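You operate a simulated robot arm through the tools that you are given. There is no shell and no other tool.

You run a simulated robot arm. Do the job below in one go: nothing can be reset, and whatever is moved stays where it is left.

Task
Push both white pipes into the capped tee and clamp them.
Fine: snap both black clamps shut; tighten the grey plug.

Only the result counts: the job must be done as asked and must still hold three seconds after the hand-in. Knocking over, shifting, dropping, spilling or breaking anything else fails it.

Robot
A 6-joint arm with a four-finger gripper, fixed in place. Base frame: the origin is at the foot of the arm, x ahead of it, y to its left, z up. Lengths are in mm, angles in rad, forces in N, time in s.
Its first joint turns from -2.897 to 2.897 rad. Payload 3.43 kg.
Tool frame: the origin (TCP) lies between the finger pads and is the grasp point; the fingertips stand 30 mm ahead of it; z points along the fingers, y is the line along which they close. Largest opening 120 mm; the body of the gripper starts 85 mm behind the TCP.
Orientation is that of the tool frame in the base frame, as [roll, pitch, yaw] about the fixed x, y, z axes, in that order (R = Rz(yaw) Ry(pitch) Rx(roll)). With the fingers straight down and closing along the base's y, the tool's x points along the base's -x, its y along +y and its z along -z.

Tools
- The arm moves only by the tool drive_tool. Its argument "moves" is a list of rows, each a list of 3 entries, a list of its own where there are three numbers: the turn, a rotation vector about the tool's x, y, z in rad, then the shift along the tool's x, y, z in mm, then the gripper command, from -1 (fully open) to 1 (shut), values between in proportion. In form: [[[ax, ay, az], [x, y, z], hand], ...]. A call has 1 to 20 rows; each row is the pose to reach, as a shift and turn from the pose commanded when the call began, along the tool's axes at that moment. A row lasts 0.2 s, in which the tool goes at most 50 mm and 0.15 rad; a call with a longer step from one row to the next is refused whole, and so is a gripper value outside its range. A pose out of reach is approached as far as the arm can. The call stops where the force on the tool passes 80 N (or 10 N more than at its start, if that is more) or the arm is blocked; 0.2 s more then pass. Each finger halts on what it meets, pressing with about 44 N; the grip force reading is that of the motor and also rises with nothing between the fingers. The clock runs only during rows and for 0.2 s after the last one: add rows that repeat a pose to give the fingers time. The reply holds the time, the measured pose of the TCP, the force on the tool along the base axes, the opening and the grip force, in the units named above and with some noise, with the torque about the TCP (base axes, N m) and any sound that the robot's microphone picked up.
- Cameras (640 x 400 px; columns grow to the right, rows downward): "scene" is fixed at [50.7, 651.6, 1709.9]; the picture's right is [-0.28, -0.96, 0.00], its down [-0.89, 0.26, -0.38] and it looks along [0.37, -0.11, -0.92] (base axes); focal length 331 px, centre (320, 200). "wrist" rides on the gripper at [72, -17, -121] in the tool frame; the picture's right is [0.23, 0.97, 0.00], its down [-0.81, 0.19, -0.55] and it looks along [-0.54, 0.13, 0.83] (tool axes); focal length 275 px, centre (320, 200). There is no depth. A picture from a camera that has moved, and an enlarged one, comes with that camera's place and axes in the base frame and with its lens.
- snapshot(camera): a new picture of that camera. It takes no simulated time.
- inspect(camera, box): a new picture of the part [left, top, right, bottom] of that camera's present view, enlarged. It takes no simulated time.
- close_job(): hands the job in; it is judged then, once.

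Nothing tells you positions but the pictures and the camera data. Unless the task says otherwise, let go and move clear before handing in.

The tools are called after "Emit:" as name(argument=value, ...) on one line, values as JSON. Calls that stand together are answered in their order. drive_tool: Moves the arm, as the interface text tells. Its arguments: {"type":"object","properties":{"moves":{"type":"array","items":{"type":"array"}}},"required":["moves"]} The other tools are called the same way: snapshot (camera) takes a picture; inspect (camera, box) takes an enlarged picture of a part of a camera's view; close_job () hands the job in.

At the start:

```text
t: 0.0
ee_pos: [220.8, 480.4, 1373.5]
tcp_rot: [3.138, 0.0, -3.141]
ft_force: [-0.6, 0.2, 0.7]
ft_torque: [0.03, -0.04, 0.0]
width: 119.9
finger_force: 0.2
```

scene: 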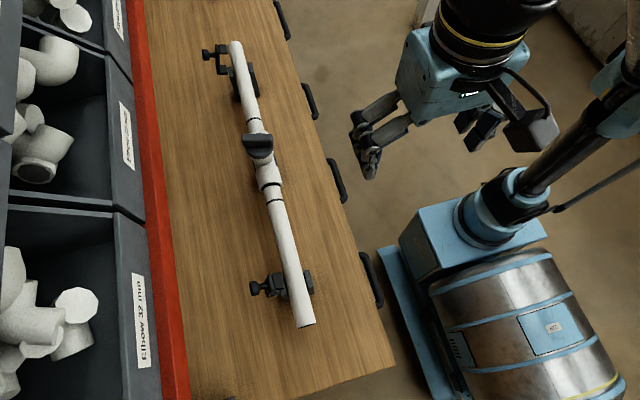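
wrist: 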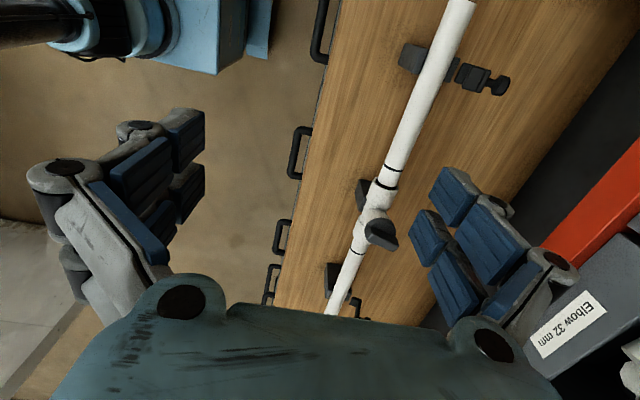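

I see a workbench with a tee fitting, two white pipes running in line through it, two black clamps and a dark handle/plug on the tee. I'll take closer looks before moving.

Emit:
inspect(camera="scene", box=[190, 30, 290, 110])

Emit:
inspect(camera="scene", box=[220, 110, 300, 220])

Emit:
inspect(camera="scene", box=[230, 250, 350, 340])

Emit:
inspect(camera="wrist", box=[300, 0, 520, 320])

```text
5.00 times, centred on (240, 70) of scene
camera zoom: at [50.7, 651.6, 1709.9], right [-0.28, -0.96, 0.0], down [-0.89, 0.26, -0.38], along [0.37, -0.11, -0.92], focal length 1654 px, centre (720, 850)
```

zoom: 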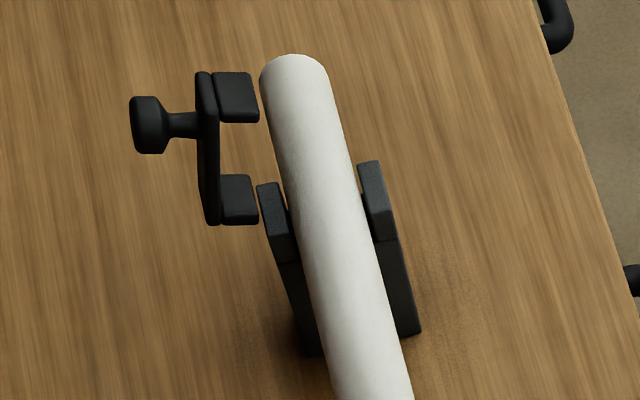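

```text
3.64 times, centred on (260, 165) of scene
camera zoom: at [50.7, 651.6, 1709.9], right [-0.28, -0.96, 0.0], down [-0.89, 0.26, -0.38], along [0.37, -0.11, -0.92], focal length 1203 px, centre (538, 327)
```

zoom: 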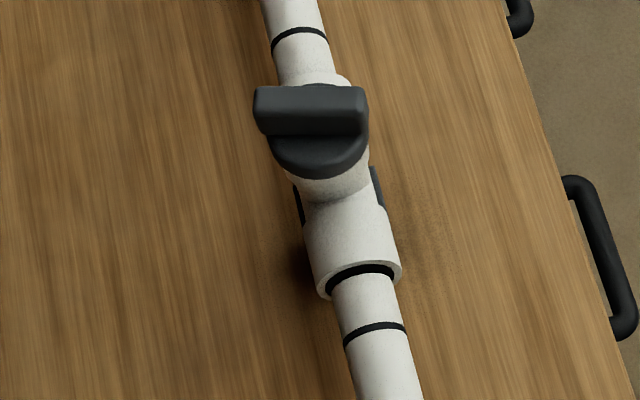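

```text
4.44 times, centred on (290, 295) of scene
camera zoom: at [50.7, 651.6, 1709.9], right [-0.28, -0.96, 0.0], down [-0.89, 0.26, -0.38], along [0.37, -0.11, -0.92], focal length 1470 px, centre (453, -222)
```

zoom: 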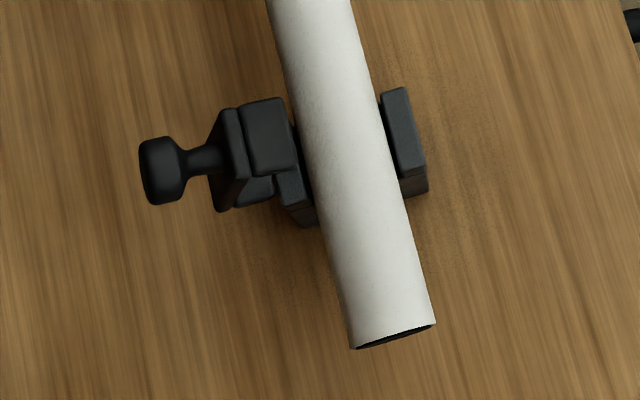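

```text
1.25 times, centred on (410, 160) of wrist
camera zoom: at [148.3, 464.7, 1494.6], right [-0.23, 0.97, 0.0], down [0.81, 0.19, 0.55], along [0.54, 0.13, -0.83], focal length 344 px, centre (208, 250)
```

zoom: 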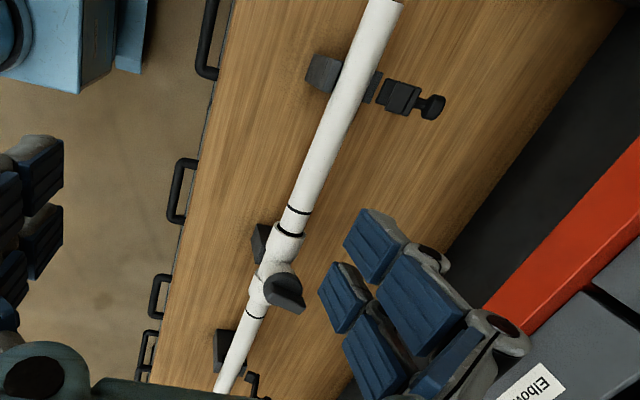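

Triangulating between the two pictures puts the pipe line roughly along base x at y≈667, z≈1070. The near end is at x≈77, the far end at x≈795, and the tee at x≈436 with the plug pointing up. I'll move the wrist camera nearer, staying high, to look at the near clamp.

Emit:
drive_tool(moves=[[[0, 0, 0], [30, 30, 10], -1], [[0, 0, 0], [60, 60, 25], -1], [[0, 0, 0], [90, 90, 45], -1], [[0, 0, 0], [120, 120, 65], -1], [[0, 0, 0], [150, 150, 85], -1], [[0, 0, 0], [165, 170, 105], -1], [[0, 0, 0], [165, 170, 120], -1], [[0, 0, 0], [165, 170, 120], -1]])

```text
t: 1.8
ee_pos: [38.0, 653.4, 1253.4]
tcp_rot: [3.138, 0.012, 3.14]
ft_force: [1.0, 0.1, -0.3]
ft_torque: [0.02, 0.0, -0.02]
width: 120.2
finger_force: 0.0
```

Emit:
snapshot(camera="wrist")

Emit:
snapshot(camera="scene")

```text
taken
camera wrist: at [-34.2, 635.8, 1373.2], right [-0.23, 0.97, 0.0], down [0.8, 0.19, 0.56], along [0.55, 0.13, -0.83], focal length 275 px, centre (320, 200)
```

wrist: 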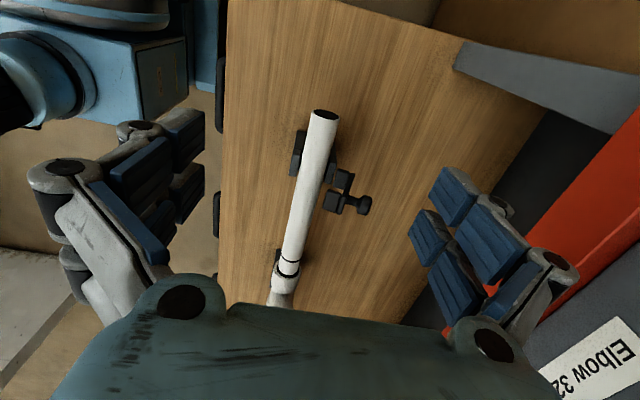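

```text
taken
```

scene: 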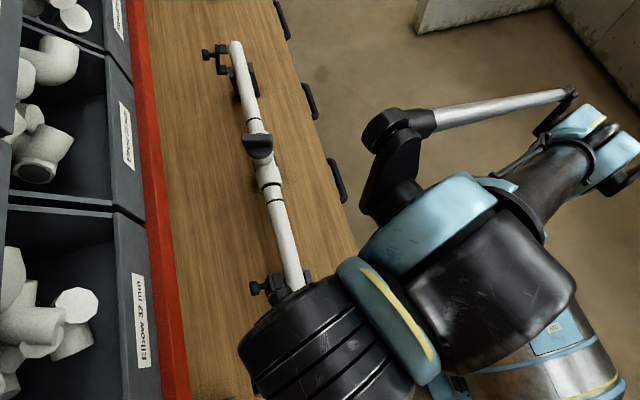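

The knob of the near clamp works out at about (172, 749, 1053), and the pipe axis seems lower than I first assumed, near z≈990. I'll zoom in on the clamp, tee and pipe end from here.

Emit:
inspect(camera="wrist", box=[270, 90, 400, 220])

Emit:
inspect(camera="wrist", box=[240, 220, 340, 320])

Emit:
inspect(camera="scene", box=[240, 110, 290, 210])

```text
3.08 times, centred on (335, 155) of wrist
camera zoom: at [-34.2, 635.8, 1373.2], right [-0.23, 0.97, 0.0], down [0.8, 0.19, 0.56], along [0.55, 0.13, -0.83], focal length 847 px, centre (274, 338)
```

zoom: 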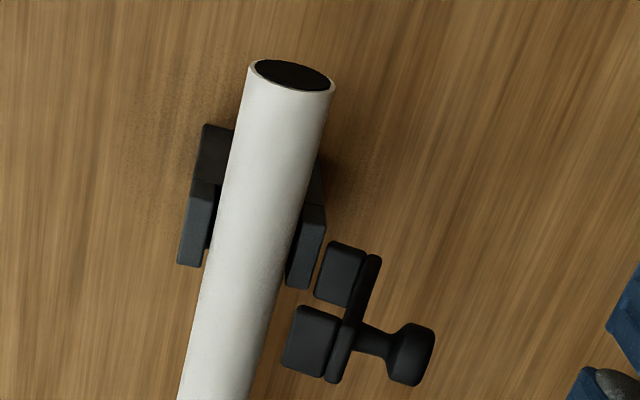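

```text
4.00 times, centred on (290, 270) of wrist
camera zoom: at [-34.2, 635.8, 1373.2], right [-0.23, 0.97, 0.0], down [0.8, 0.19, 0.56], along [0.55, 0.13, -0.83], focal length 1101 px, centre (440, -80)
```

zoom: 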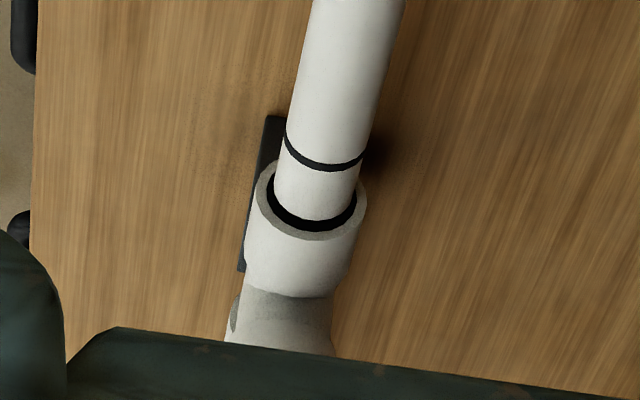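

```text
4.00 times, centred on (265, 160) of scene
camera zoom: at [50.7, 651.6, 1709.9], right [-0.28, -0.96, 0.0], down [-0.89, 0.26, -0.38], along [0.37, -0.11, -0.92], focal length 1323 px, centre (540, 360)
```

zoom: 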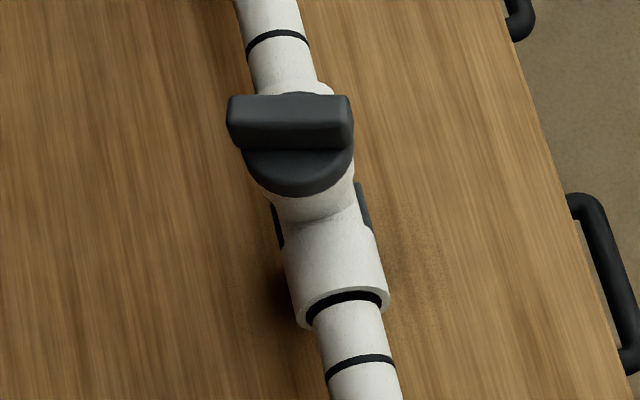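

The clamps look like hinged yokes standing open on the +y side, with the knobs facing outward. To confirm how they swing, I'll tilt the wrist camera for an end-on view along the pipe from the near end, staying behind the pipe end.

Emit:
drive_tool(moves=[[[0, -0.13, 0], [15, 10, 0], -1], [[0, -0.26, 0], [30, 20, 20], -1], [[0, -0.39, 0], [50, 30, 50], -1], [[0, -0.52, 0], [60, 40, 85], -1], [[0, -0.65, 0], [65, 47, 120], -1], [[0, -0.65, 0], [65, 47, 145], -1], [[0, -0.65, 0], [65, 47, 145], -1]])

Emit:
snapshot(camera="wrist")

```text
t: 3.4
ee_pos: [-22.8, 697.5, 1109.4]
tcp_rot: [3.139, 0.664, 3.137]
ft_force: [0.2, 0.5, -0.4]
ft_torque: [0.01, 0.0, 0.0]
width: 120.1
finger_force: 0.1
```

```text
taken
camera wrist: at [-153.6, 682.2, 1159.9], right [-0.18, 0.97, -0.14], down [0.3, 0.19, 0.94], along [0.94, 0.13, -0.33], focal length 275 px, centre (320, 200)
```

wrist: 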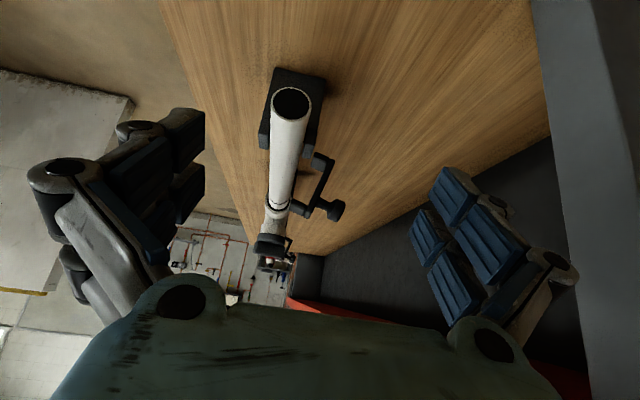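

Emit:
inspect(camera="wrist", box=[240, 60, 370, 160])

Emit:
inspect(camera="wrist", box=[240, 140, 370, 300])

```text
4.00 times, centred on (305, 110) of wrist
camera zoom: at [-153.6, 682.2, 1159.9], right [-0.18, 0.97, -0.14], down [0.3, 0.19, 0.94], along [0.94, 0.13, -0.33], focal length 1101 px, centre (380, 560)
```

zoom: 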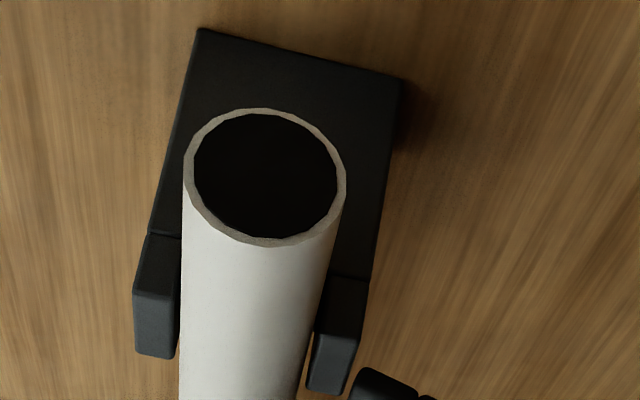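

```text
2.50 times, centred on (305, 220) of wrist
camera zoom: at [-153.6, 682.2, 1159.9], right [-0.18, 0.97, -0.14], down [0.3, 0.19, 0.94], along [0.94, 0.13, -0.33], focal length 688 px, centre (358, 150)
```

zoom: 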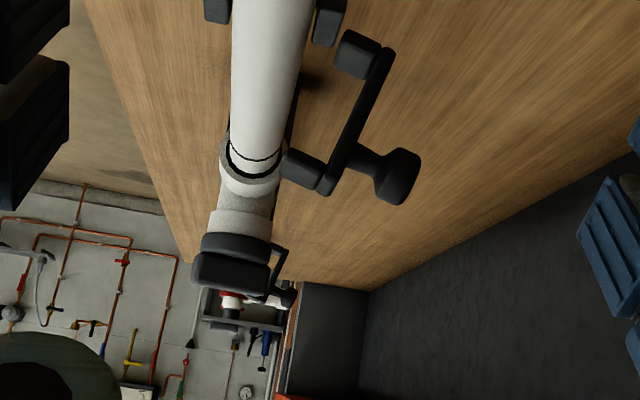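

The end-on view (which is upside down) makes the layout clear:
- **Clamps:** each is a yoke hinged on the +y arm of its cradle, and the knob has to swing up and over toward -y.
- **Heights:** the pipe axis is near y≈671, z≈984, and the bench top is near z≈882.
- **Tee:** the centre is at x≈489, with the plug bar top near z≈1085.

Next I'll straighten the tool behind the near pipe end and set the fingers about 32 mm apart to push on the rim.

Emit:
drive_tool(moves=[[[0, 0.13, 0], [-4, -6, 15], -1], [[0, 0.26, 0], [-8, -12, 30], -1], [[0, 0.39, 0], [-12, -18, 45], -1], [[0, 0.52, 0], [-16, -24, 60], -0.8], [[0, 0.66, 0], [-19, -26.5, 77], -0.6], [[0, 0.66, 0], [-19, -26.5, 77], -0.467], [[0, 0.66, 0], [-19, -26.5, 77], 0.467], [[0, 0.66, 0], [-19, -26.5, 77], 0.467], [[0, 0.66, 0], [-19, -26.5, 77], 0.467]])

Emit:
snapshot(camera="wrist")

Emit:
snapshot(camera="scene")

```text
t: 5.4
ee_pos: [38.8, 671.4, 1059.3]
tcp_rot: [3.139, 0.001, 3.141]
ft_force: [0.7, 0.1, 1.0]
ft_torque: [0.0, 0.01, -0.04]
width: 31.9
finger_force: 0.1
```

```text
taken
camera wrist: at [-33.8, 655.0, 1180.2], right [-0.23, 0.97, 0.0], down [0.81, 0.19, 0.55], along [0.54, 0.13, -0.83], focal length 275 px, centre (320, 200)
```

wrist: 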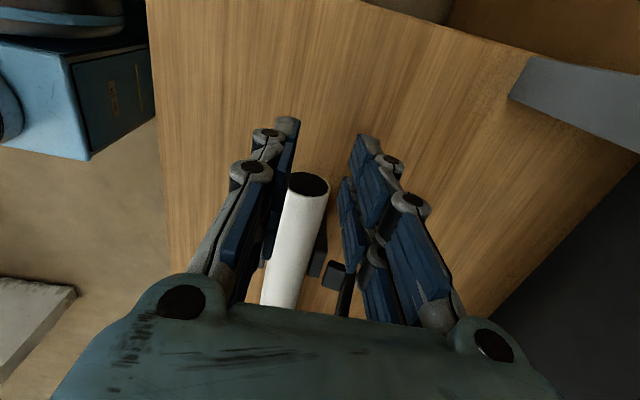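

```text
taken
```

scene: 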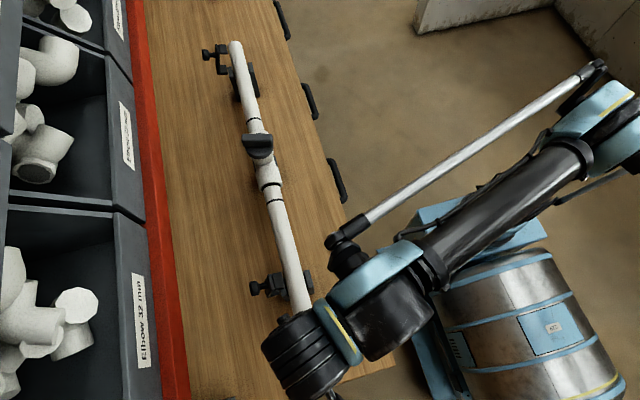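

The pipe end checks out at (81.6, 672, 984). I'll drop the fingertips just below the axis height behind the rim, then push slowly in +x and watch the force.

Emit:
drive_tool(moves=[[[0, 0, 0], [0, 0.5, 30], 0.467], [[0, 0, 0], [0, 0.5, 60], 0.467], [[0, 0, 0], [-15, 0.5, 62], 0.467], [[0, 0, 0], [-25, 0.5, 62], 0.467], [[0, 0, 0], [-30, 0.5, 62], 0.467], [[0, 0, 0], [-34, 0.5, 62], 0.467], [[0, 0, 0], [-38, 0.5, 62], 0.467], [[0, 0, 0], [-42, 0.5, 62], 0.467], [[0, 0, 0], [-46, 0.5, 62], 0.467]])

Emit:
snapshot(camera="wrist")

Emit:
snapshot(camera="scene")

```text
t: 7.4
ee_pos: [84.9, 672.4, 1000.1]
tcp_rot: [3.14, 0.001, 3.141]
ft_force: [-6.2, -1.2, -1.2]
ft_torque: [-0.09, 0.16, -0.04]
width: 32.4
finger_force: 0.4
```

```text
taken
camera wrist: at [13.5, 656.2, 1119.1], right [-0.23, 0.97, 0.0], down [0.81, 0.19, 0.56], along [0.54, 0.13, -0.83], focal length 275 px, centre (320, 200)
```

wrist: 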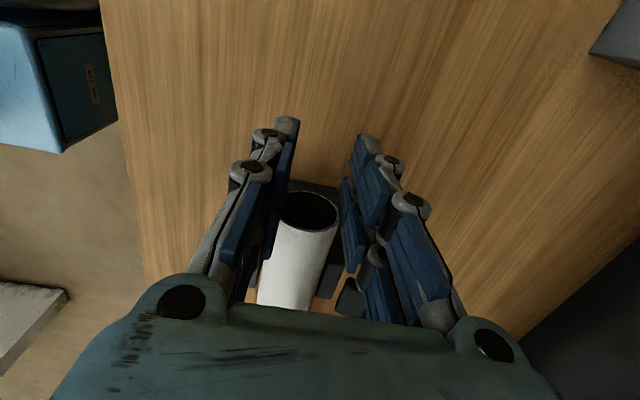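

```text
taken
```

scene: 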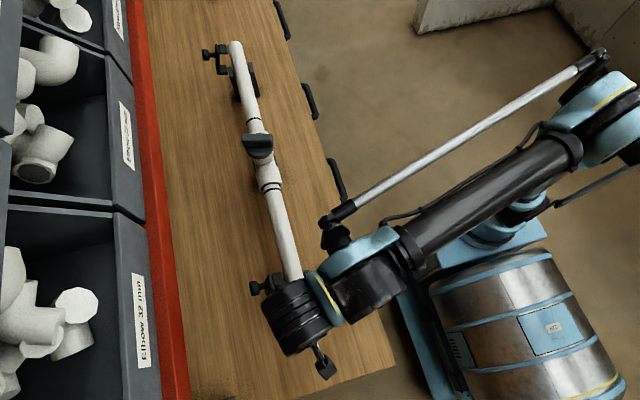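

Emit:
inspect(camera="scene", box=[240, 110, 290, 210])

Emit:
inspect(camera="wrist", box=[250, 160, 370, 280])

```text
4.00 times, centred on (265, 160) of scene
camera zoom: at [50.7, 651.6, 1709.9], right [-0.28, -0.96, 0.0], down [-0.89, 0.26, -0.38], along [0.37, -0.11, -0.92], focal length 1323 px, centre (540, 360)
```

zoom: 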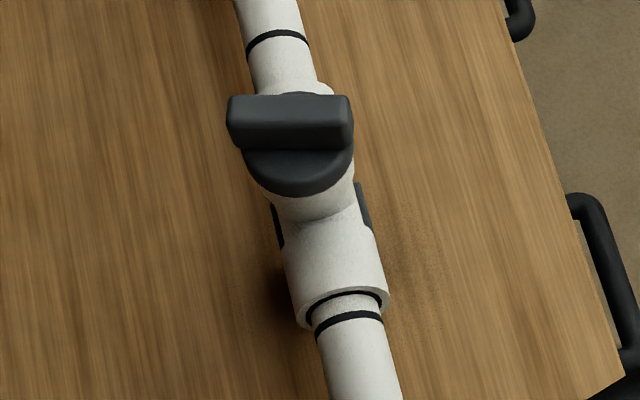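

```text
3.33 times, centred on (310, 220) of wrist
camera zoom: at [13.5, 656.2, 1119.1], right [-0.23, 0.97, 0.0], down [0.81, 0.19, 0.56], along [0.54, 0.13, -0.83], focal length 918 px, centre (353, 133)
```

zoom: 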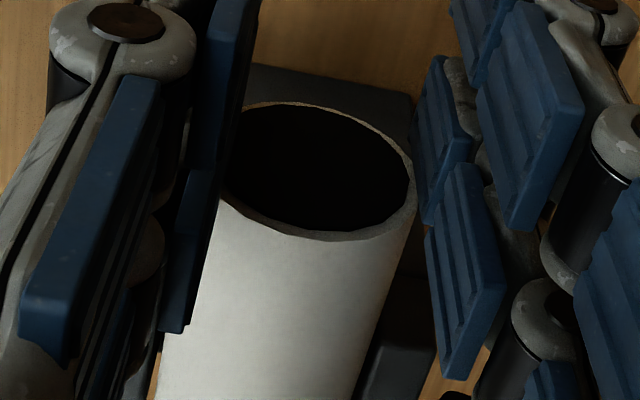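

The pipe has slid about 26 mm with only about 6 N of resistance, and the mark is about 12 mm short of the socket mouth. I'll keep pushing in finer steps.

Emit:
drive_tool(moves=[[[0, 0, 0], [-2, 0, 0], 0.467], [[0, 0, 0], [-4, 0, 0], 0.467], [[0, 0, 0], [-6, 0, 0], 0.467], [[0, 0, 0], [-8, 0, 0], 0.467], [[0, 0, 0], [-9, 0, 0], 0.467]])

Emit:
inspect(camera="scene", box=[240, 140, 290, 190])

Emit:
inspect(camera="wrist", box=[250, 160, 370, 280])

```text
t: 8.6
ee_pos: [91.7, 672.7, 998.4]
tcp_rot: [3.14, 0.001, -3.139]
ft_force: [-29.9, -0.2, 8.9]
ft_torque: [-0.31, 0.44, -0.48]
width: 32.0
finger_force: 0.0
```

```text
8.00 times, centred on (265, 165) of scene
camera zoom: at [50.7, 651.6, 1709.9], right [-0.28, -0.96, 0.0], down [-0.89, 0.26, -0.38], along [0.37, -0.11, -0.92], focal length 2647 px, centre (760, 480)
```

zoom: 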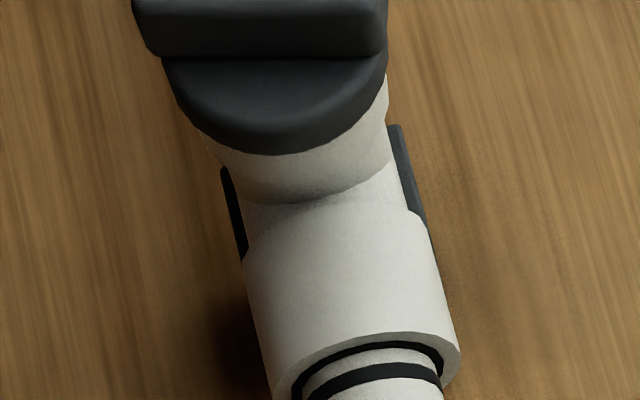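

```text
3.33 times, centred on (310, 220) of wrist
camera zoom: at [19.9, 656.0, 1118.8], right [-0.23, 0.97, 0.0], down [0.81, 0.19, 0.55], along [0.54, 0.13, -0.83], focal length 918 px, centre (353, 133)
```

zoom: 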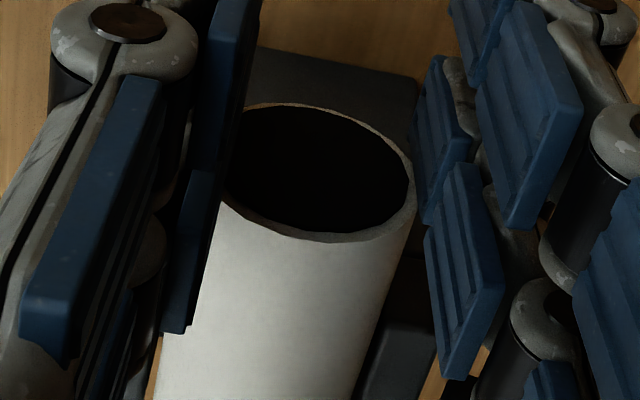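

Resistance is now about 30 N with the mark nearly at the mouth. I'll keep pushing toward the end stop.

Emit:
drive_tool(moves=[[[0, 0, 0], [-2, 0, 0], 0.467], [[0, 0, 0], [-4, 0, 0], 0.467], [[0, 0, 0], [-6, 0, 0], 0.467], [[0, 0, 0], [-8, 0, 0], 0.467]])

Emit:
inspect(camera="scene", box=[240, 150, 300, 200])

Emit:
inspect(camera="wrist", box=[250, 160, 370, 280])

```text
t: 9.6
ee_pos: [90.8, 672.5, 998.4]
tcp_rot: [3.141, 0.003, -3.14]
ft_force: [-68.3, 4.2, 3.2]
ft_torque: [-0.38, 1.34, -0.96]
width: 32.0
finger_force: 0.1
```

```text
8.00 times, centred on (270, 175) of scene
camera zoom: at [50.7, 651.6, 1709.9], right [-0.28, -0.96, 0.0], down [-0.89, 0.26, -0.38], along [0.37, -0.11, -0.92], focal length 2647 px, centre (720, 400)
```

zoom: 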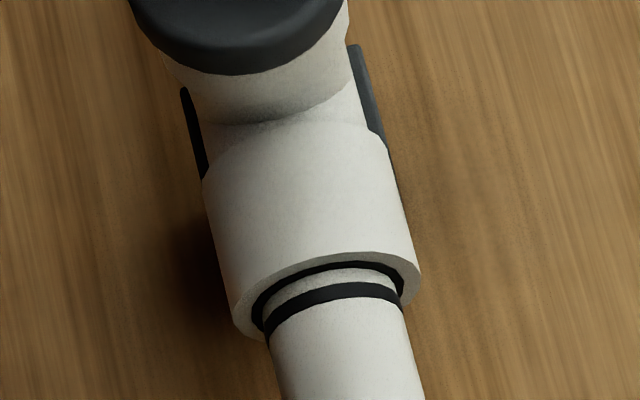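

```text
3.33 times, centred on (310, 220) of wrist
camera zoom: at [19.8, 656.0, 1119.7], right [-0.23, 0.97, 0.0], down [0.81, 0.19, 0.56], along [0.54, 0.13, -0.83], focal length 918 px, centre (353, 133)
```

zoom: 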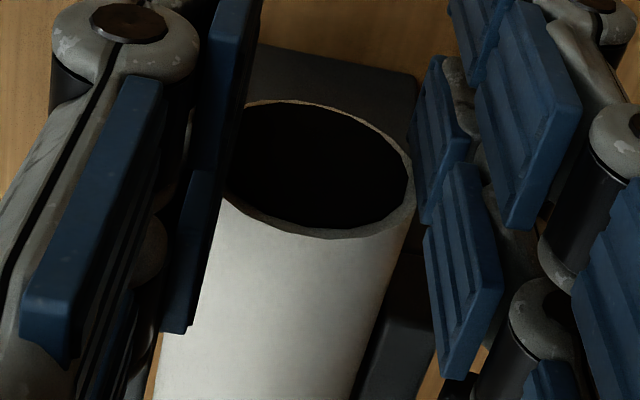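

The near pipe stopped with the mark still about 8 mm short of the mouth. The torque reading shows only the -y finger is pressing, about 14 mm off centre, so the push is lopsided. I'll back off, re-centre by about 2 mm, narrow the fingers so both sit on the rim, and push again.

Emit:
drive_tool(moves=[[[0, 0, 0], [10, 0, 0], 0.467], [[0, 0, 0], [20, -2, 0], 0.467], [[0, 0, 0], [24, -2, 0], 0.6], [[0, 0, 0], [24, -2, 0], 0.6], [[0, 0, 0], [16, -2, -2], 0.6], [[0, 0, 0], [10, -2, -2], 0.6], [[0, 0, 0], [6, -2, -2], 0.6]])

Emit:
inspect(camera="wrist", box=[250, 160, 370, 280])

```text
t: 11.2
ee_pos: [92.0, 670.3, 1000.2]
tcp_rot: [3.141, 0.001, -3.14]
ft_force: [-37.2, 0.0, 9.7]
ft_torque: [-0.22, 0.63, -0.54]
width: 23.4
finger_force: 0.1
```

```text
3.33 times, centred on (310, 220) of wrist
camera zoom: at [20.0, 653.7, 1120.7], right [-0.23, 0.97, 0.0], down [0.81, 0.19, 0.55], along [0.54, 0.13, -0.83], focal length 918 px, centre (353, 133)
```

zoom: 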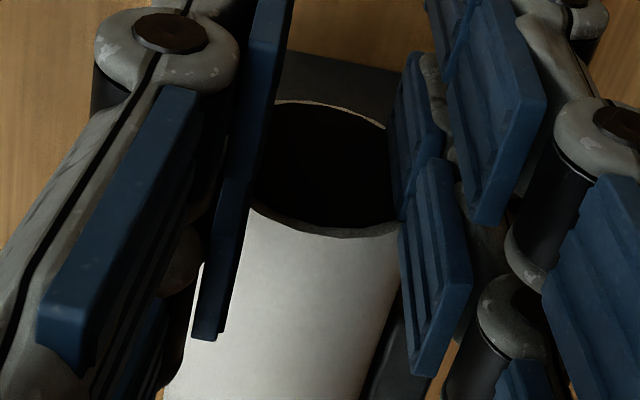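

The torque still shows only the -y finger bearing. I'll yaw the tool slightly so the +y finger leads, then push harder.

Emit:
drive_tool(moves=[[[0, 0, 0.03], [4, 0, 0], 0.6], [[0, 0, 0.06], [4, 0, 0], 0.6], [[0, 0, 0.06], [0, 0, 0], 0.6], [[0, 0, 0.06], [-3, 0, 0], 0.6], [[0, 0, 0.06], [-5, 0, 0], 0.6], [[0, 0, 0.06], [-7, 0, 0], 0.6], [[0, 0, 0.06], [-8, 0, 0], 0.6]])

Emit:
inspect(camera="scene", box=[240, 150, 300, 200])

```text
t: 12.7
ee_pos: [90.6, 669.1, 999.7]
tcp_rot: [3.138, -0.027, 3.1]
ft_force: [-115.3, 11.6, 22.4]
ft_torque: [0.56, -0.01, 2.17]
width: 26.8
finger_force: 2.4
stopped in row 7: the force on the tool passed its limit at 85 N (the readings are from after the stop); the commanded pose is now the measured one
```

```text
8.00 times, centred on (270, 175) of scene
camera zoom: at [50.7, 651.6, 1709.9], right [-0.28, -0.96, 0.0], down [-0.89, 0.26, -0.38], along [0.37, -0.11, -0.92], focal length 2647 px, centre (720, 400)
```

zoom: 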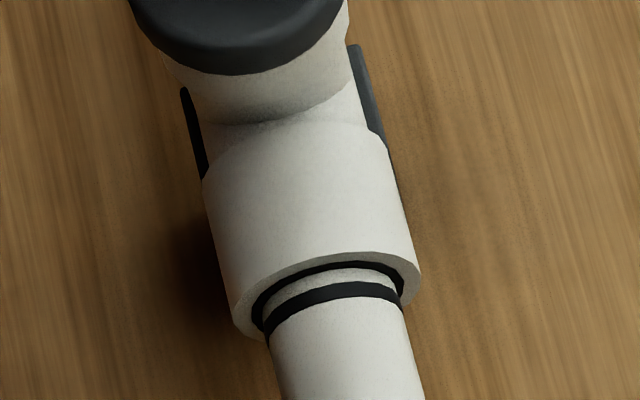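

The pipe has not moved at all even at about 115 N, so it looks bottomed in the socket. I'll back away, rise, and square up, then look at the near mouth from close by.

Emit:
drive_tool(moves=[[[0, 0, 0], [15, 0, 0], 0.5], [[0, 0.027, -0.02], [35, 0, 0], 0.3], [[0, 0.027, -0.04], [45, 0, -20], 0], [[0, 0.027, -0.04], [45, 0, -70], -0.5], [[0, 0.027, -0.04], [45, 0, -120], -1], [[0, 0.027, -0.04], [45, 0, -170], -1], [[0, 0.027, -0.04], [45, 0, -180], -1], [[0, 0.027, -0.04], [45, 0, -180], -1]])

```text
t: 14.5
ee_pos: [64.1, 671.3, 1178.6]
tcp_rot: [3.138, -0.044, 3.127]
ft_force: [0.4, 0.6, -0.4]
ft_torque: [-0.04, 0.0, 0.0]
width: 120.0
finger_force: 0.0
```

Emit:
drive_tool(moves=[[[0, 0, 0], [0, 0, 0], -1], [[0, 0, 0], [0, 0, 0], -1]])

```text
t: 15.1
ee_pos: [65.1, 671.6, 1179.4]
tcp_rot: [3.139, -0.045, 3.125]
ft_force: [-0.4, -0.3, 0.7]
ft_torque: [-0.02, 0.03, 0.01]
width: 120.2
finger_force: 0.0
```

Emit:
drive_tool(moves=[[[0, 0.02, -0.14], [-32, -6, 0], -1], [[0, 0.045, -0.28], [-64, -12, 0], -1], [[0, 0.045, -0.42], [-96, -18, 0], -1], [[0, 0.045, -0.56], [-128, -24, 0], -1], [[0, 0.045, -0.7], [-160, -30, 0], -1], [[0, 0.045, -0.84], [-192, -36, 0], -1], [[0, 0.045, -0.98], [-224, -42, 0], -1], [[0, 0.045, -1.12], [-256, -48, 0], -1], [[0, 0.045, -1.26], [-288, -54, 0], -1], [[0, 0.045, -1.4], [-320, -60, 0], -1], [[0, 0.045, -1.54], [-351, -68, 3], -1], [[0, 0.045, -1.586], [-351, -71, 3], -1], [[0, 0.045, -1.586], [-351, -71, 3], -1]])

Emit:
snapshot(camera="wrist")

Emit:
snapshot(camera="scene")

```text
t: 17.9
ee_pos: [415.8, 594.0, 1160.5]
tcp_rot: [3.07, -0.024, -1.564]
ft_force: [0.7, 0.0, 0.0]
ft_torque: [0.01, 0.03, 0.02]
width: 120.2
finger_force: 0.0
```

```text
taken
camera wrist: at [441.7, 527.4, 1281.9], right [-0.97, -0.23, 0.08], down [-0.16, 0.82, 0.54], along [-0.19, 0.52, -0.83], focal length 275 px, centre (320, 200)
```

wrist: 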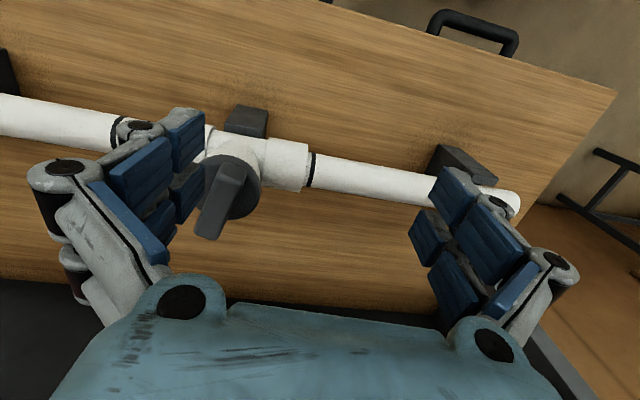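

```text
taken
```

scene: 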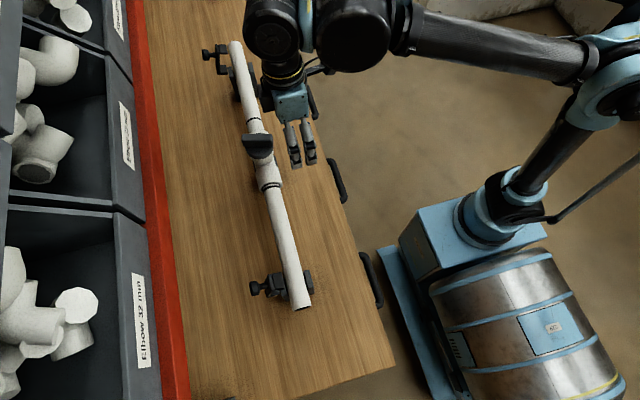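

Emit:
inspect(camera="wrist", box=[200, 90, 350, 250])

Emit:
inspect(camera="wrist", box=[270, 120, 350, 200])

Emit:
inspect(camera="wrist", box=[80, 80, 220, 180])

```text
2.50 times, centred on (275, 170) of wrist
camera zoom: at [441.7, 527.4, 1281.9], right [-0.97, -0.23, 0.08], down [-0.16, 0.82, 0.54], along [-0.19, 0.52, -0.83], focal length 688 px, centre (432, 275)
```

zoom: 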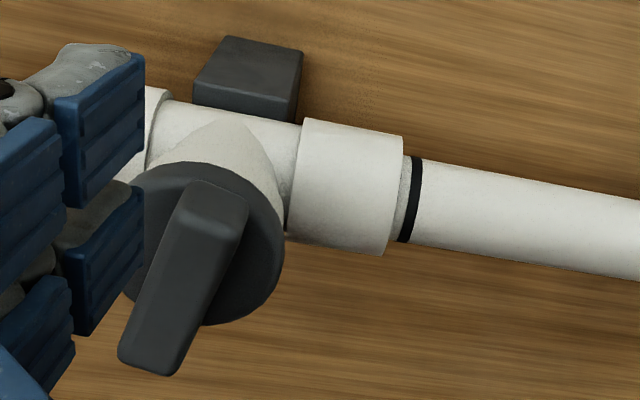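

```text
5.00 times, centred on (310, 160) of wrist
camera zoom: at [441.7, 527.4, 1281.9], right [-0.97, -0.23, 0.08], down [-0.16, 0.82, 0.54], along [-0.19, 0.52, -0.83], focal length 1376 px, centre (370, 400)
```

zoom: 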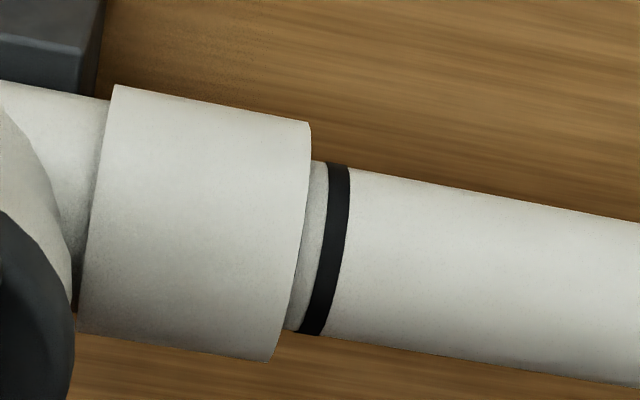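

```text
4.00 times, centred on (150, 130) of wrist
camera zoom: at [441.7, 527.4, 1281.9], right [-0.97, -0.23, 0.08], down [-0.16, 0.82, 0.54], along [-0.19, 0.52, -0.83], focal length 1101 px, centre (1000, 480)
```

zoom: 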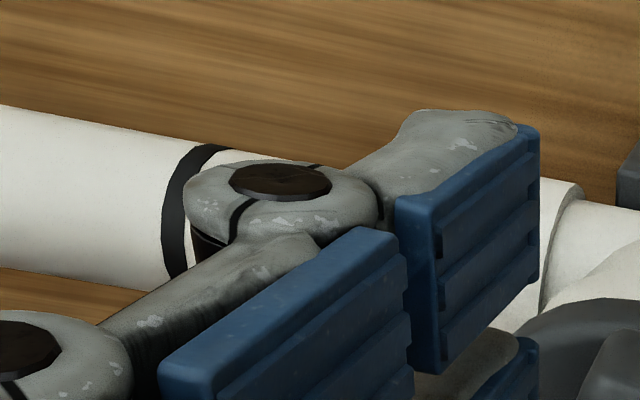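

The near mark sits about 4–5 mm off the mouth at the stop. I'll look at the far side next, moving the camera along +x and levelling the tool.

Emit:
drive_tool(moves=[[[0.03, -0.01, 0], [0, -40, -3], -1], [[0.0715, -0.024, 0], [0, -80, -6], -1], [[0.0715, -0.024, 0], [0, -120, -9], -1], [[0.0715, -0.024, 0], [0, -160, -12], -1], [[0.0715, -0.024, 0], [0, -200, -15], -1], [[0.0715, -0.024, 0], [0, -235, -17], -1], [[0.0715, -0.024, 0], [0, -235, -17], -1]])

Emit:
snapshot(camera="wrist")

```text
t: 19.5
ee_pos: [653.1, 596.8, 1162.3]
tcp_rot: [3.142, 0.0, -1.568]
ft_force: [-0.6, -0.1, -0.3]
ft_torque: [-0.02, -0.03, -0.02]
width: 119.9
finger_force: 0.1
```

```text
taken
camera wrist: at [669.2, 526.3, 1283.8], right [-0.97, -0.23, 0.0], down [-0.19, 0.81, 0.55], along [-0.13, 0.54, -0.83], focal length 275 px, centre (320, 200)
```

wrist: 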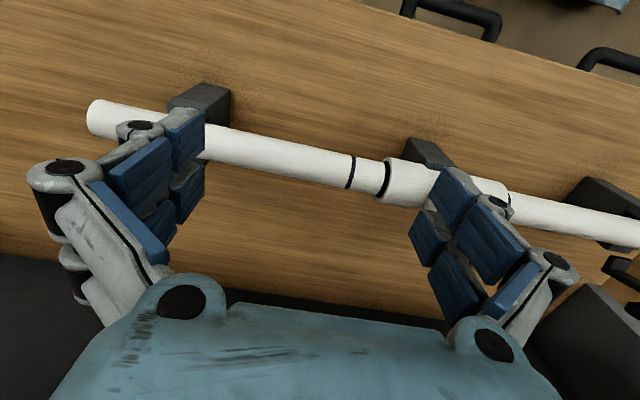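

The far pipe end is at about x≈884, its mark at 598 and the far mouth at 559, so it also has about 38 mm to go. I'll grip the far pipe at x≈665 with the fingers closing along y, then pull it in -x. First I turn the tool and hover.

Emit:
drive_tool(moves=[[[0, 0, 0.14], [-7, -1, 0], -1], [[0, 0, 0.28], [-14, -2, 0], -1], [[0, 0, 0.42], [-21, -3, 0], -1], [[0, 0, 0.56], [-28, -4, 0], -1], [[0, 0, 0.7], [-35, -5, 0], -1], [[0, 0, 0.84], [-42, -6, 10], -1], [[0, 0, 0.98], [-49, -7, 20], -1], [[0, 0, 1.12], [-56, -8, 30], -1], [[0, 0, 1.26], [-63, -9, 40], -1], [[0, 0, 1.4], [-70, -10, 50], -1], [[0, 0, 1.54], [-75, -12, 60], -1], [[0, 0, 1.574], [-75, -12, 62], -1], [[0, 0, 1.574], [-75, -12, 62], -1]])

Emit:
snapshot(camera="wrist")

Emit:
snapshot(camera="scene")

```text
t: 22.3
ee_pos: [662.3, 672.7, 1098.2]
tcp_rot: [3.141, 0.001, 3.138]
ft_force: [-0.2, -1.2, 0.3]
ft_torque: [0.02, -0.03, -0.03]
width: 120.1
finger_force: 0.0
```

```text
taken
camera wrist: at [590.3, 656.3, 1219.7], right [-0.23, 0.97, 0.0], down [0.81, 0.19, 0.55], along [0.54, 0.13, -0.83], focal length 275 px, centre (320, 200)
```

wrist: 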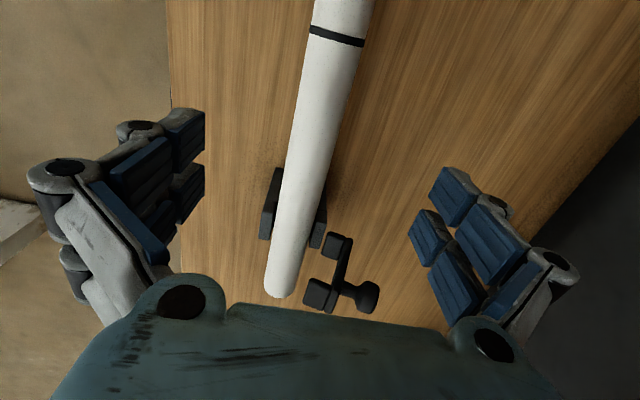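

```text
taken
```

scene: 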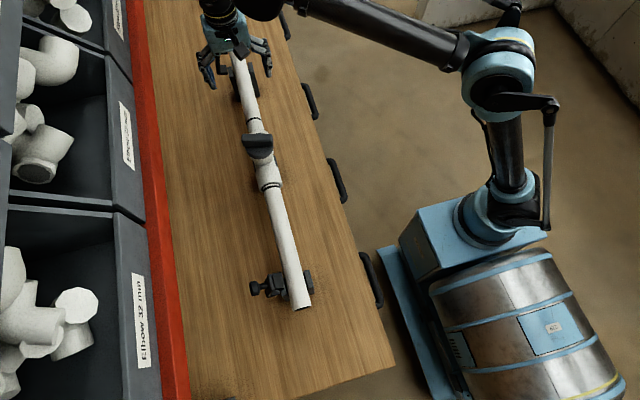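

Emit:
drive_tool(moves=[[[0, 0, 0], [0, -2.5, 40], -1], [[0, 0, 0], [0, -2.5, 80], -1], [[0, 0, 0], [0, -2.5, 105], -1], [[0, 0, 0], [0, -2.5, 114], -1], [[0, 0, 0], [0, -2.5, 114], -1], [[0, 0, 0], [0, -2.5, 114], 0.2], [[0, 0, 0], [0, -2.5, 114], 0.4], [[0, 0, 0], [0, -2.5, 114], 1], [[0, 0, 0], [0, -2.5, 114], 1], [[0, 0, 0], [0, -2.5, 114], 1]])

Emit:
snapshot(camera="wrist")

```text
t: 24.5
ee_pos: [662.8, 670.4, 986.0]
tcp_rot: [3.141, -0.002, 3.14]
ft_force: [1.6, 27.1, -2.2]
ft_torque: [-0.02, -0.79, -0.05]
width: 39.6
finger_force: 45.3
```

```text
taken
camera wrist: at [590.5, 654.2, 1106.7], right [-0.23, 0.97, 0.0], down [0.81, 0.19, 0.55], along [0.54, 0.13, -0.83], focal length 275 px, centre (320, 200)
```

wrist: 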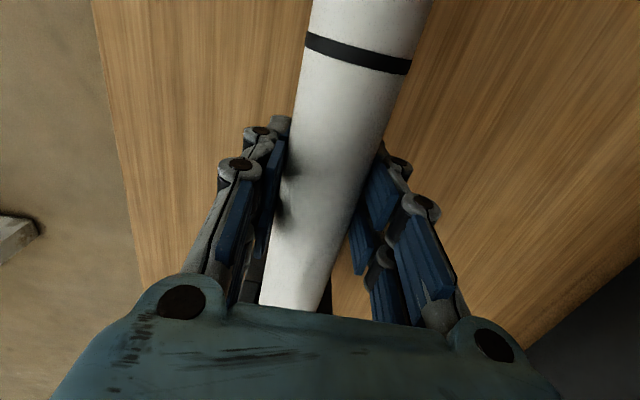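

The pipe is gripped (width 39.6), with some side load showing it sits slightly to +y. I'll ease that off by 1.5 mm and pull toward -x.

Emit:
drive_tool(moves=[[[0, 0, 0], [0, 1.5, 0], 1], [[0, 0, 0], [4, 1.5, 0], 1], [[0, 0, 0], [8, 1.5, 0], 1], [[0, 0, 0], [12, 1.5, 0], 1], [[0, 0, 0], [16, 1.5, 0], 1], [[0, 0, 0], [20, 1.5, 0], 1]])

Emit:
inspect(camera="scene", box=[235, 90, 285, 150])

Emit:
snapshot(camera="wrist")

```text
t: 25.9
ee_pos: [641.7, 669.8, 985.8]
tcp_rot: [-3.141, 0.0, 3.141]
ft_force: [6.4, -13.1, -2.5]
ft_torque: [0.04, -0.55, 0.04]
width: 40.0
finger_force: 44.7
```

```text
6.67 times, centred on (260, 120) of scene
camera zoom: at [50.7, 651.6, 1709.9], right [-0.28, -0.96, 0.0], down [-0.89, 0.26, -0.38], along [0.37, -0.11, -0.92], focal length 2206 px, centre (720, 733)
```

zoom: 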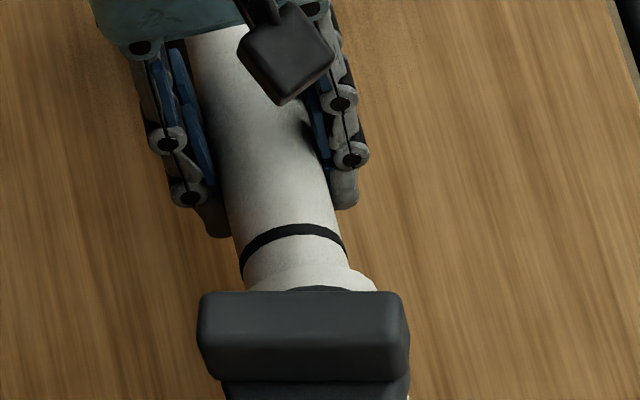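

```text
taken
camera wrist: at [570.7, 654.5, 1106.6], right [-0.23, 0.97, 0.0], down [0.81, 0.19, 0.55], along [0.54, 0.13, -0.83], focal length 275 px, centre (320, 200)
```

wrist: 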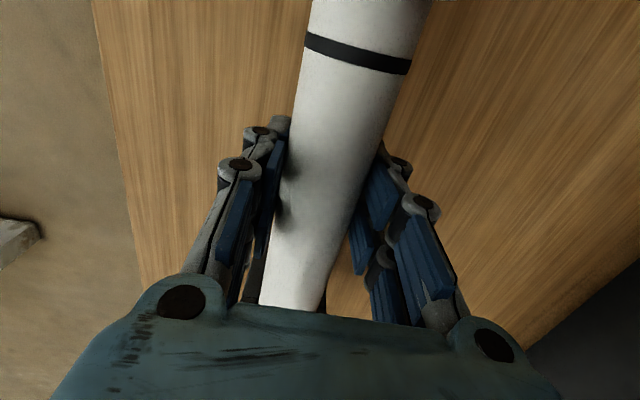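

The pipe is following with no slip and only about 6 N of drag. I'll pull the rest.

Emit:
drive_tool(moves=[[[0, 0, 0], [3, -0.7, 0], 1], [[0, 0, 0], [6, -0.7, 0], 1], [[0, 0, 0], [9, -0.7, 0], 1], [[0, 0, 0], [12, -0.7, 0], 1], [[0, 0, 0], [14, -0.7, 0], 1], [[0, 0, 0], [16, -0.7, 0], 1]])

Emit:
snapshot(camera="wrist")

Emit:
inspect(camera="scene", box=[235, 90, 285, 150])

```text
t: 27.3
ee_pos: [626.5, 670.5, 983.9]
tcp_rot: [3.141, 0.001, 3.139]
ft_force: [21.2, 19.2, 7.3]
ft_torque: [0.11, -0.02, 0.04]
width: 40.6
finger_force: 45.0
```

```text
taken
camera wrist: at [555.4, 654.3, 1105.0], right [-0.23, 0.97, 0.0], down [0.81, 0.19, 0.55], along [0.54, 0.13, -0.83], focal length 275 px, centre (320, 200)
```

wrist: 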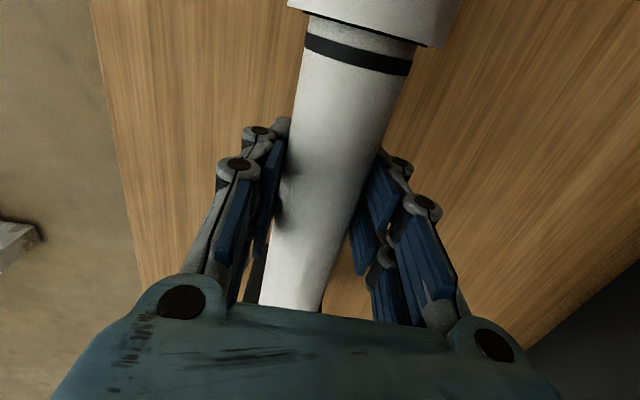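

```text
6.67 times, centred on (260, 120) of scene
camera zoom: at [50.7, 651.6, 1709.9], right [-0.28, -0.96, 0.0], down [-0.89, 0.26, -0.38], along [0.37, -0.11, -0.92], focal length 2206 px, centre (720, 733)
```

zoom: 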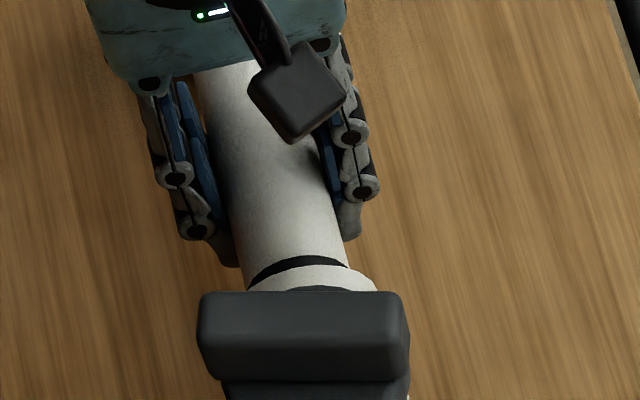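

Emit:
inspect(camera="wrist", box=[280, 0, 480, 110])

Emit:
drive_tool(moves=[[[0, 0, 0], [2, -0.5, 0], 1], [[0, 0, 0], [4, -0.5, 0], 1], [[0, 0, 0], [6, -0.5, 0], 1]])

Emit:
inspect(camera="wrist", box=[280, 0, 480, 110])

```text
3.20 times, centred on (380, 55) of wrist
camera zoom: at [555.4, 654.3, 1105.0], right [-0.23, 0.97, 0.0], down [0.81, 0.19, 0.55], along [0.54, 0.13, -0.83], focal length 881 px, centre (128, 664)
```

zoom: 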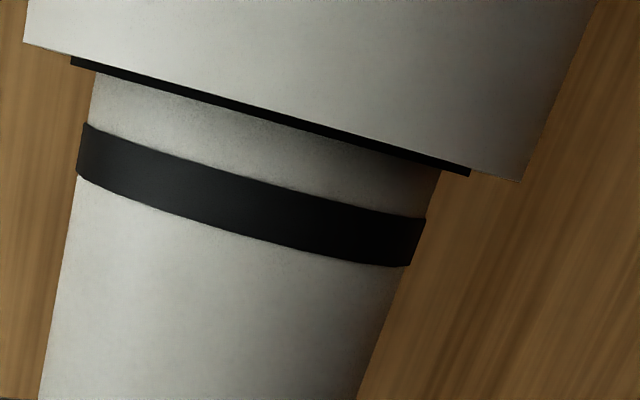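

```text
t: 28.1
ee_pos: [621.7, 669.6, 983.4]
tcp_rot: [-3.141, -0.001, 3.14]
ft_force: [37.8, 24.0, -13.8]
ft_torque: [-0.06, -0.16, 0.09]
width: 40.0
finger_force: 44.9
```

```text
3.20 times, centred on (380, 55) of wrist
camera zoom: at [550.5, 654.4, 1103.9], right [-0.23, 0.97, 0.0], down [0.81, 0.19, 0.55], along [0.54, 0.13, -0.83], focal length 881 px, centre (128, 664)
```

zoom: 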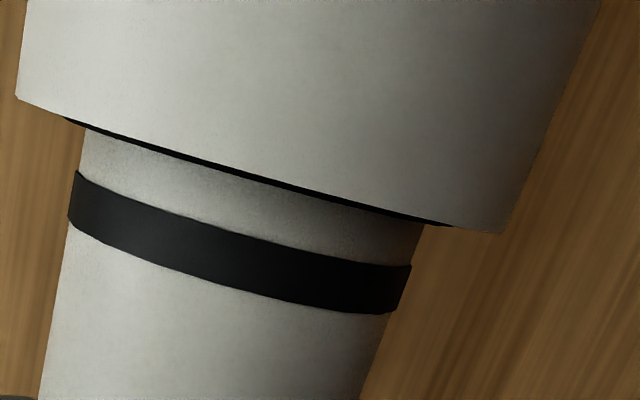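

The far pipe now also stops with a similar 5–6 mm gap and the grip began to slip. I'll regrip a little further out and pull again to see whether it's truly on the stop.

Emit:
drive_tool(moves=[[[0, 0, 0], [0, 0.5, 0], 0], [[0, 0, 0], [0, 0.5, 0], 0], [[0, 0, 0], [-15, 0.5, 0], 0], [[0, 0, 0], [-25, 0.5, 0], 0], [[0, 0, 0], [-25, 0.5, 0], 1], [[0, 0, 0], [-25, 0.5, 0], 1], [[0, 0, 0], [-25, 0.5, 0], 1], [[0, 0, 0], [-22, 0.5, 0], 1], [[0, 0, 0], [-19, 0.5, 0], 1], [[0, 0, 0], [-17, 0.5, 0], 1]])

Emit:
inspect(camera="wrist", box=[280, 0, 480, 110])

```text
t: 30.3
ee_pos: [640.7, 669.3, 983.1]
tcp_rot: [-3.14, 0.0, 3.14]
ft_force: [36.9, 11.7, -13.5]
ft_torque: [-0.04, -0.12, 0.08]
width: 39.7
finger_force: 45.4
```

```text
3.20 times, centred on (380, 55) of wrist
camera zoom: at [568.0, 654.5, 1104.8], right [-0.23, 0.97, 0.0], down [0.81, 0.19, 0.55], along [0.54, 0.12, -0.83], focal length 881 px, centre (128, 664)
```

zoom: 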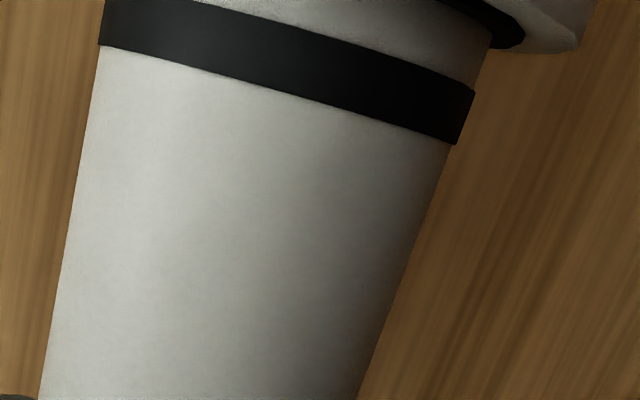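

Emit:
drive_tool(moves=[[[0.04, 0, 0], [2, 0, 0], 1], [[-0.04, 0, 0], [4, 0, 0], 1], [[0.04, 0, 0], [6, 0, 0], 1], [[-0.04, 0, 0], [8, 0, 0], 1], [[0, 0, 0], [8, 0, 0], 1]])

Emit:
snapshot(camera="wrist")

```text
t: 31.5
ee_pos: [631.3, 670.1, 983.6]
tcp_rot: [-3.139, -0.002, 3.138]
ft_force: [29.4, 0.7, -11.4]
ft_torque: [0.07, -0.29, 0.02]
width: 39.5
finger_force: 45.2
```

```text
taken
camera wrist: at [558.7, 654.4, 1105.5], right [-0.23, 0.97, 0.0], down [0.81, 0.19, 0.55], along [0.54, 0.13, -0.83], focal length 275 px, centre (320, 200)
```

wrist: 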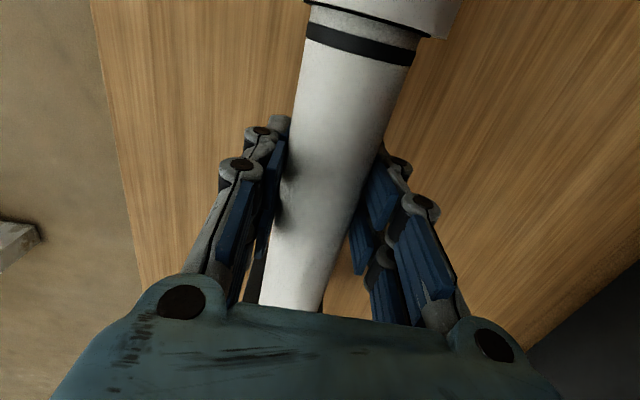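

Emit:
inspect(camera="wrist", box=[280, 0, 480, 110])

Emit:
drive_tool(moves=[[[0, 0, 0], [0, 0, 0], 0.1], [[0, 0, 0], [0, 0, 0], -0.5], [[0, 0, 0], [0, 0, 0], -1], [[0, 0, 0], [0, 0, -40], -1], [[0, 0, 0], [0, 0, -80], -1], [[0, 0, 0], [0, 0, -120], -1], [[0, 0, 0], [0, 0, -160], -1], [[0, 0, 0], [0, 0, -175], -1], [[0, 0, 0], [0, 0, -175], -1]])

Emit:
snapshot(camera="wrist")

```text
3.20 times, centred on (380, 55) of wrist
camera zoom: at [558.7, 654.4, 1105.5], right [-0.23, 0.97, 0.0], down [0.81, 0.19, 0.55], along [0.54, 0.13, -0.83], focal length 881 px, centre (128, 664)
```

zoom: 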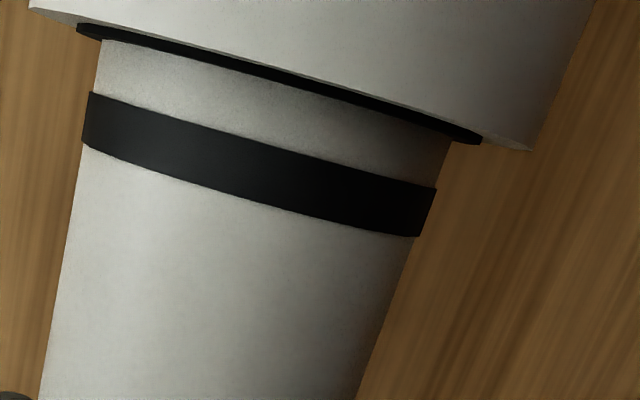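

```text
t: 33.5
ee_pos: [630.3, 670.1, 1160.2]
tcp_rot: [3.141, 0.0, -3.14]
ft_force: [0.6, 0.0, 0.8]
ft_torque: [0.02, -0.02, -0.04]
width: 119.8
finger_force: 0.1
```

```text
taken
camera wrist: at [558.3, 654.4, 1280.7], right [-0.23, 0.97, 0.0], down [0.81, 0.19, 0.55], along [0.54, 0.13, -0.83], focal length 275 px, centre (320, 200)
```

wrist: 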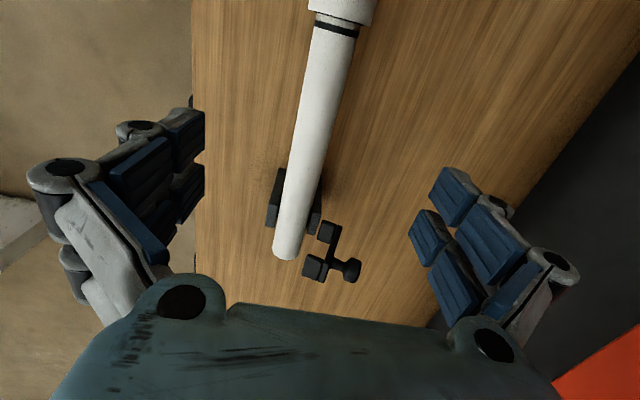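

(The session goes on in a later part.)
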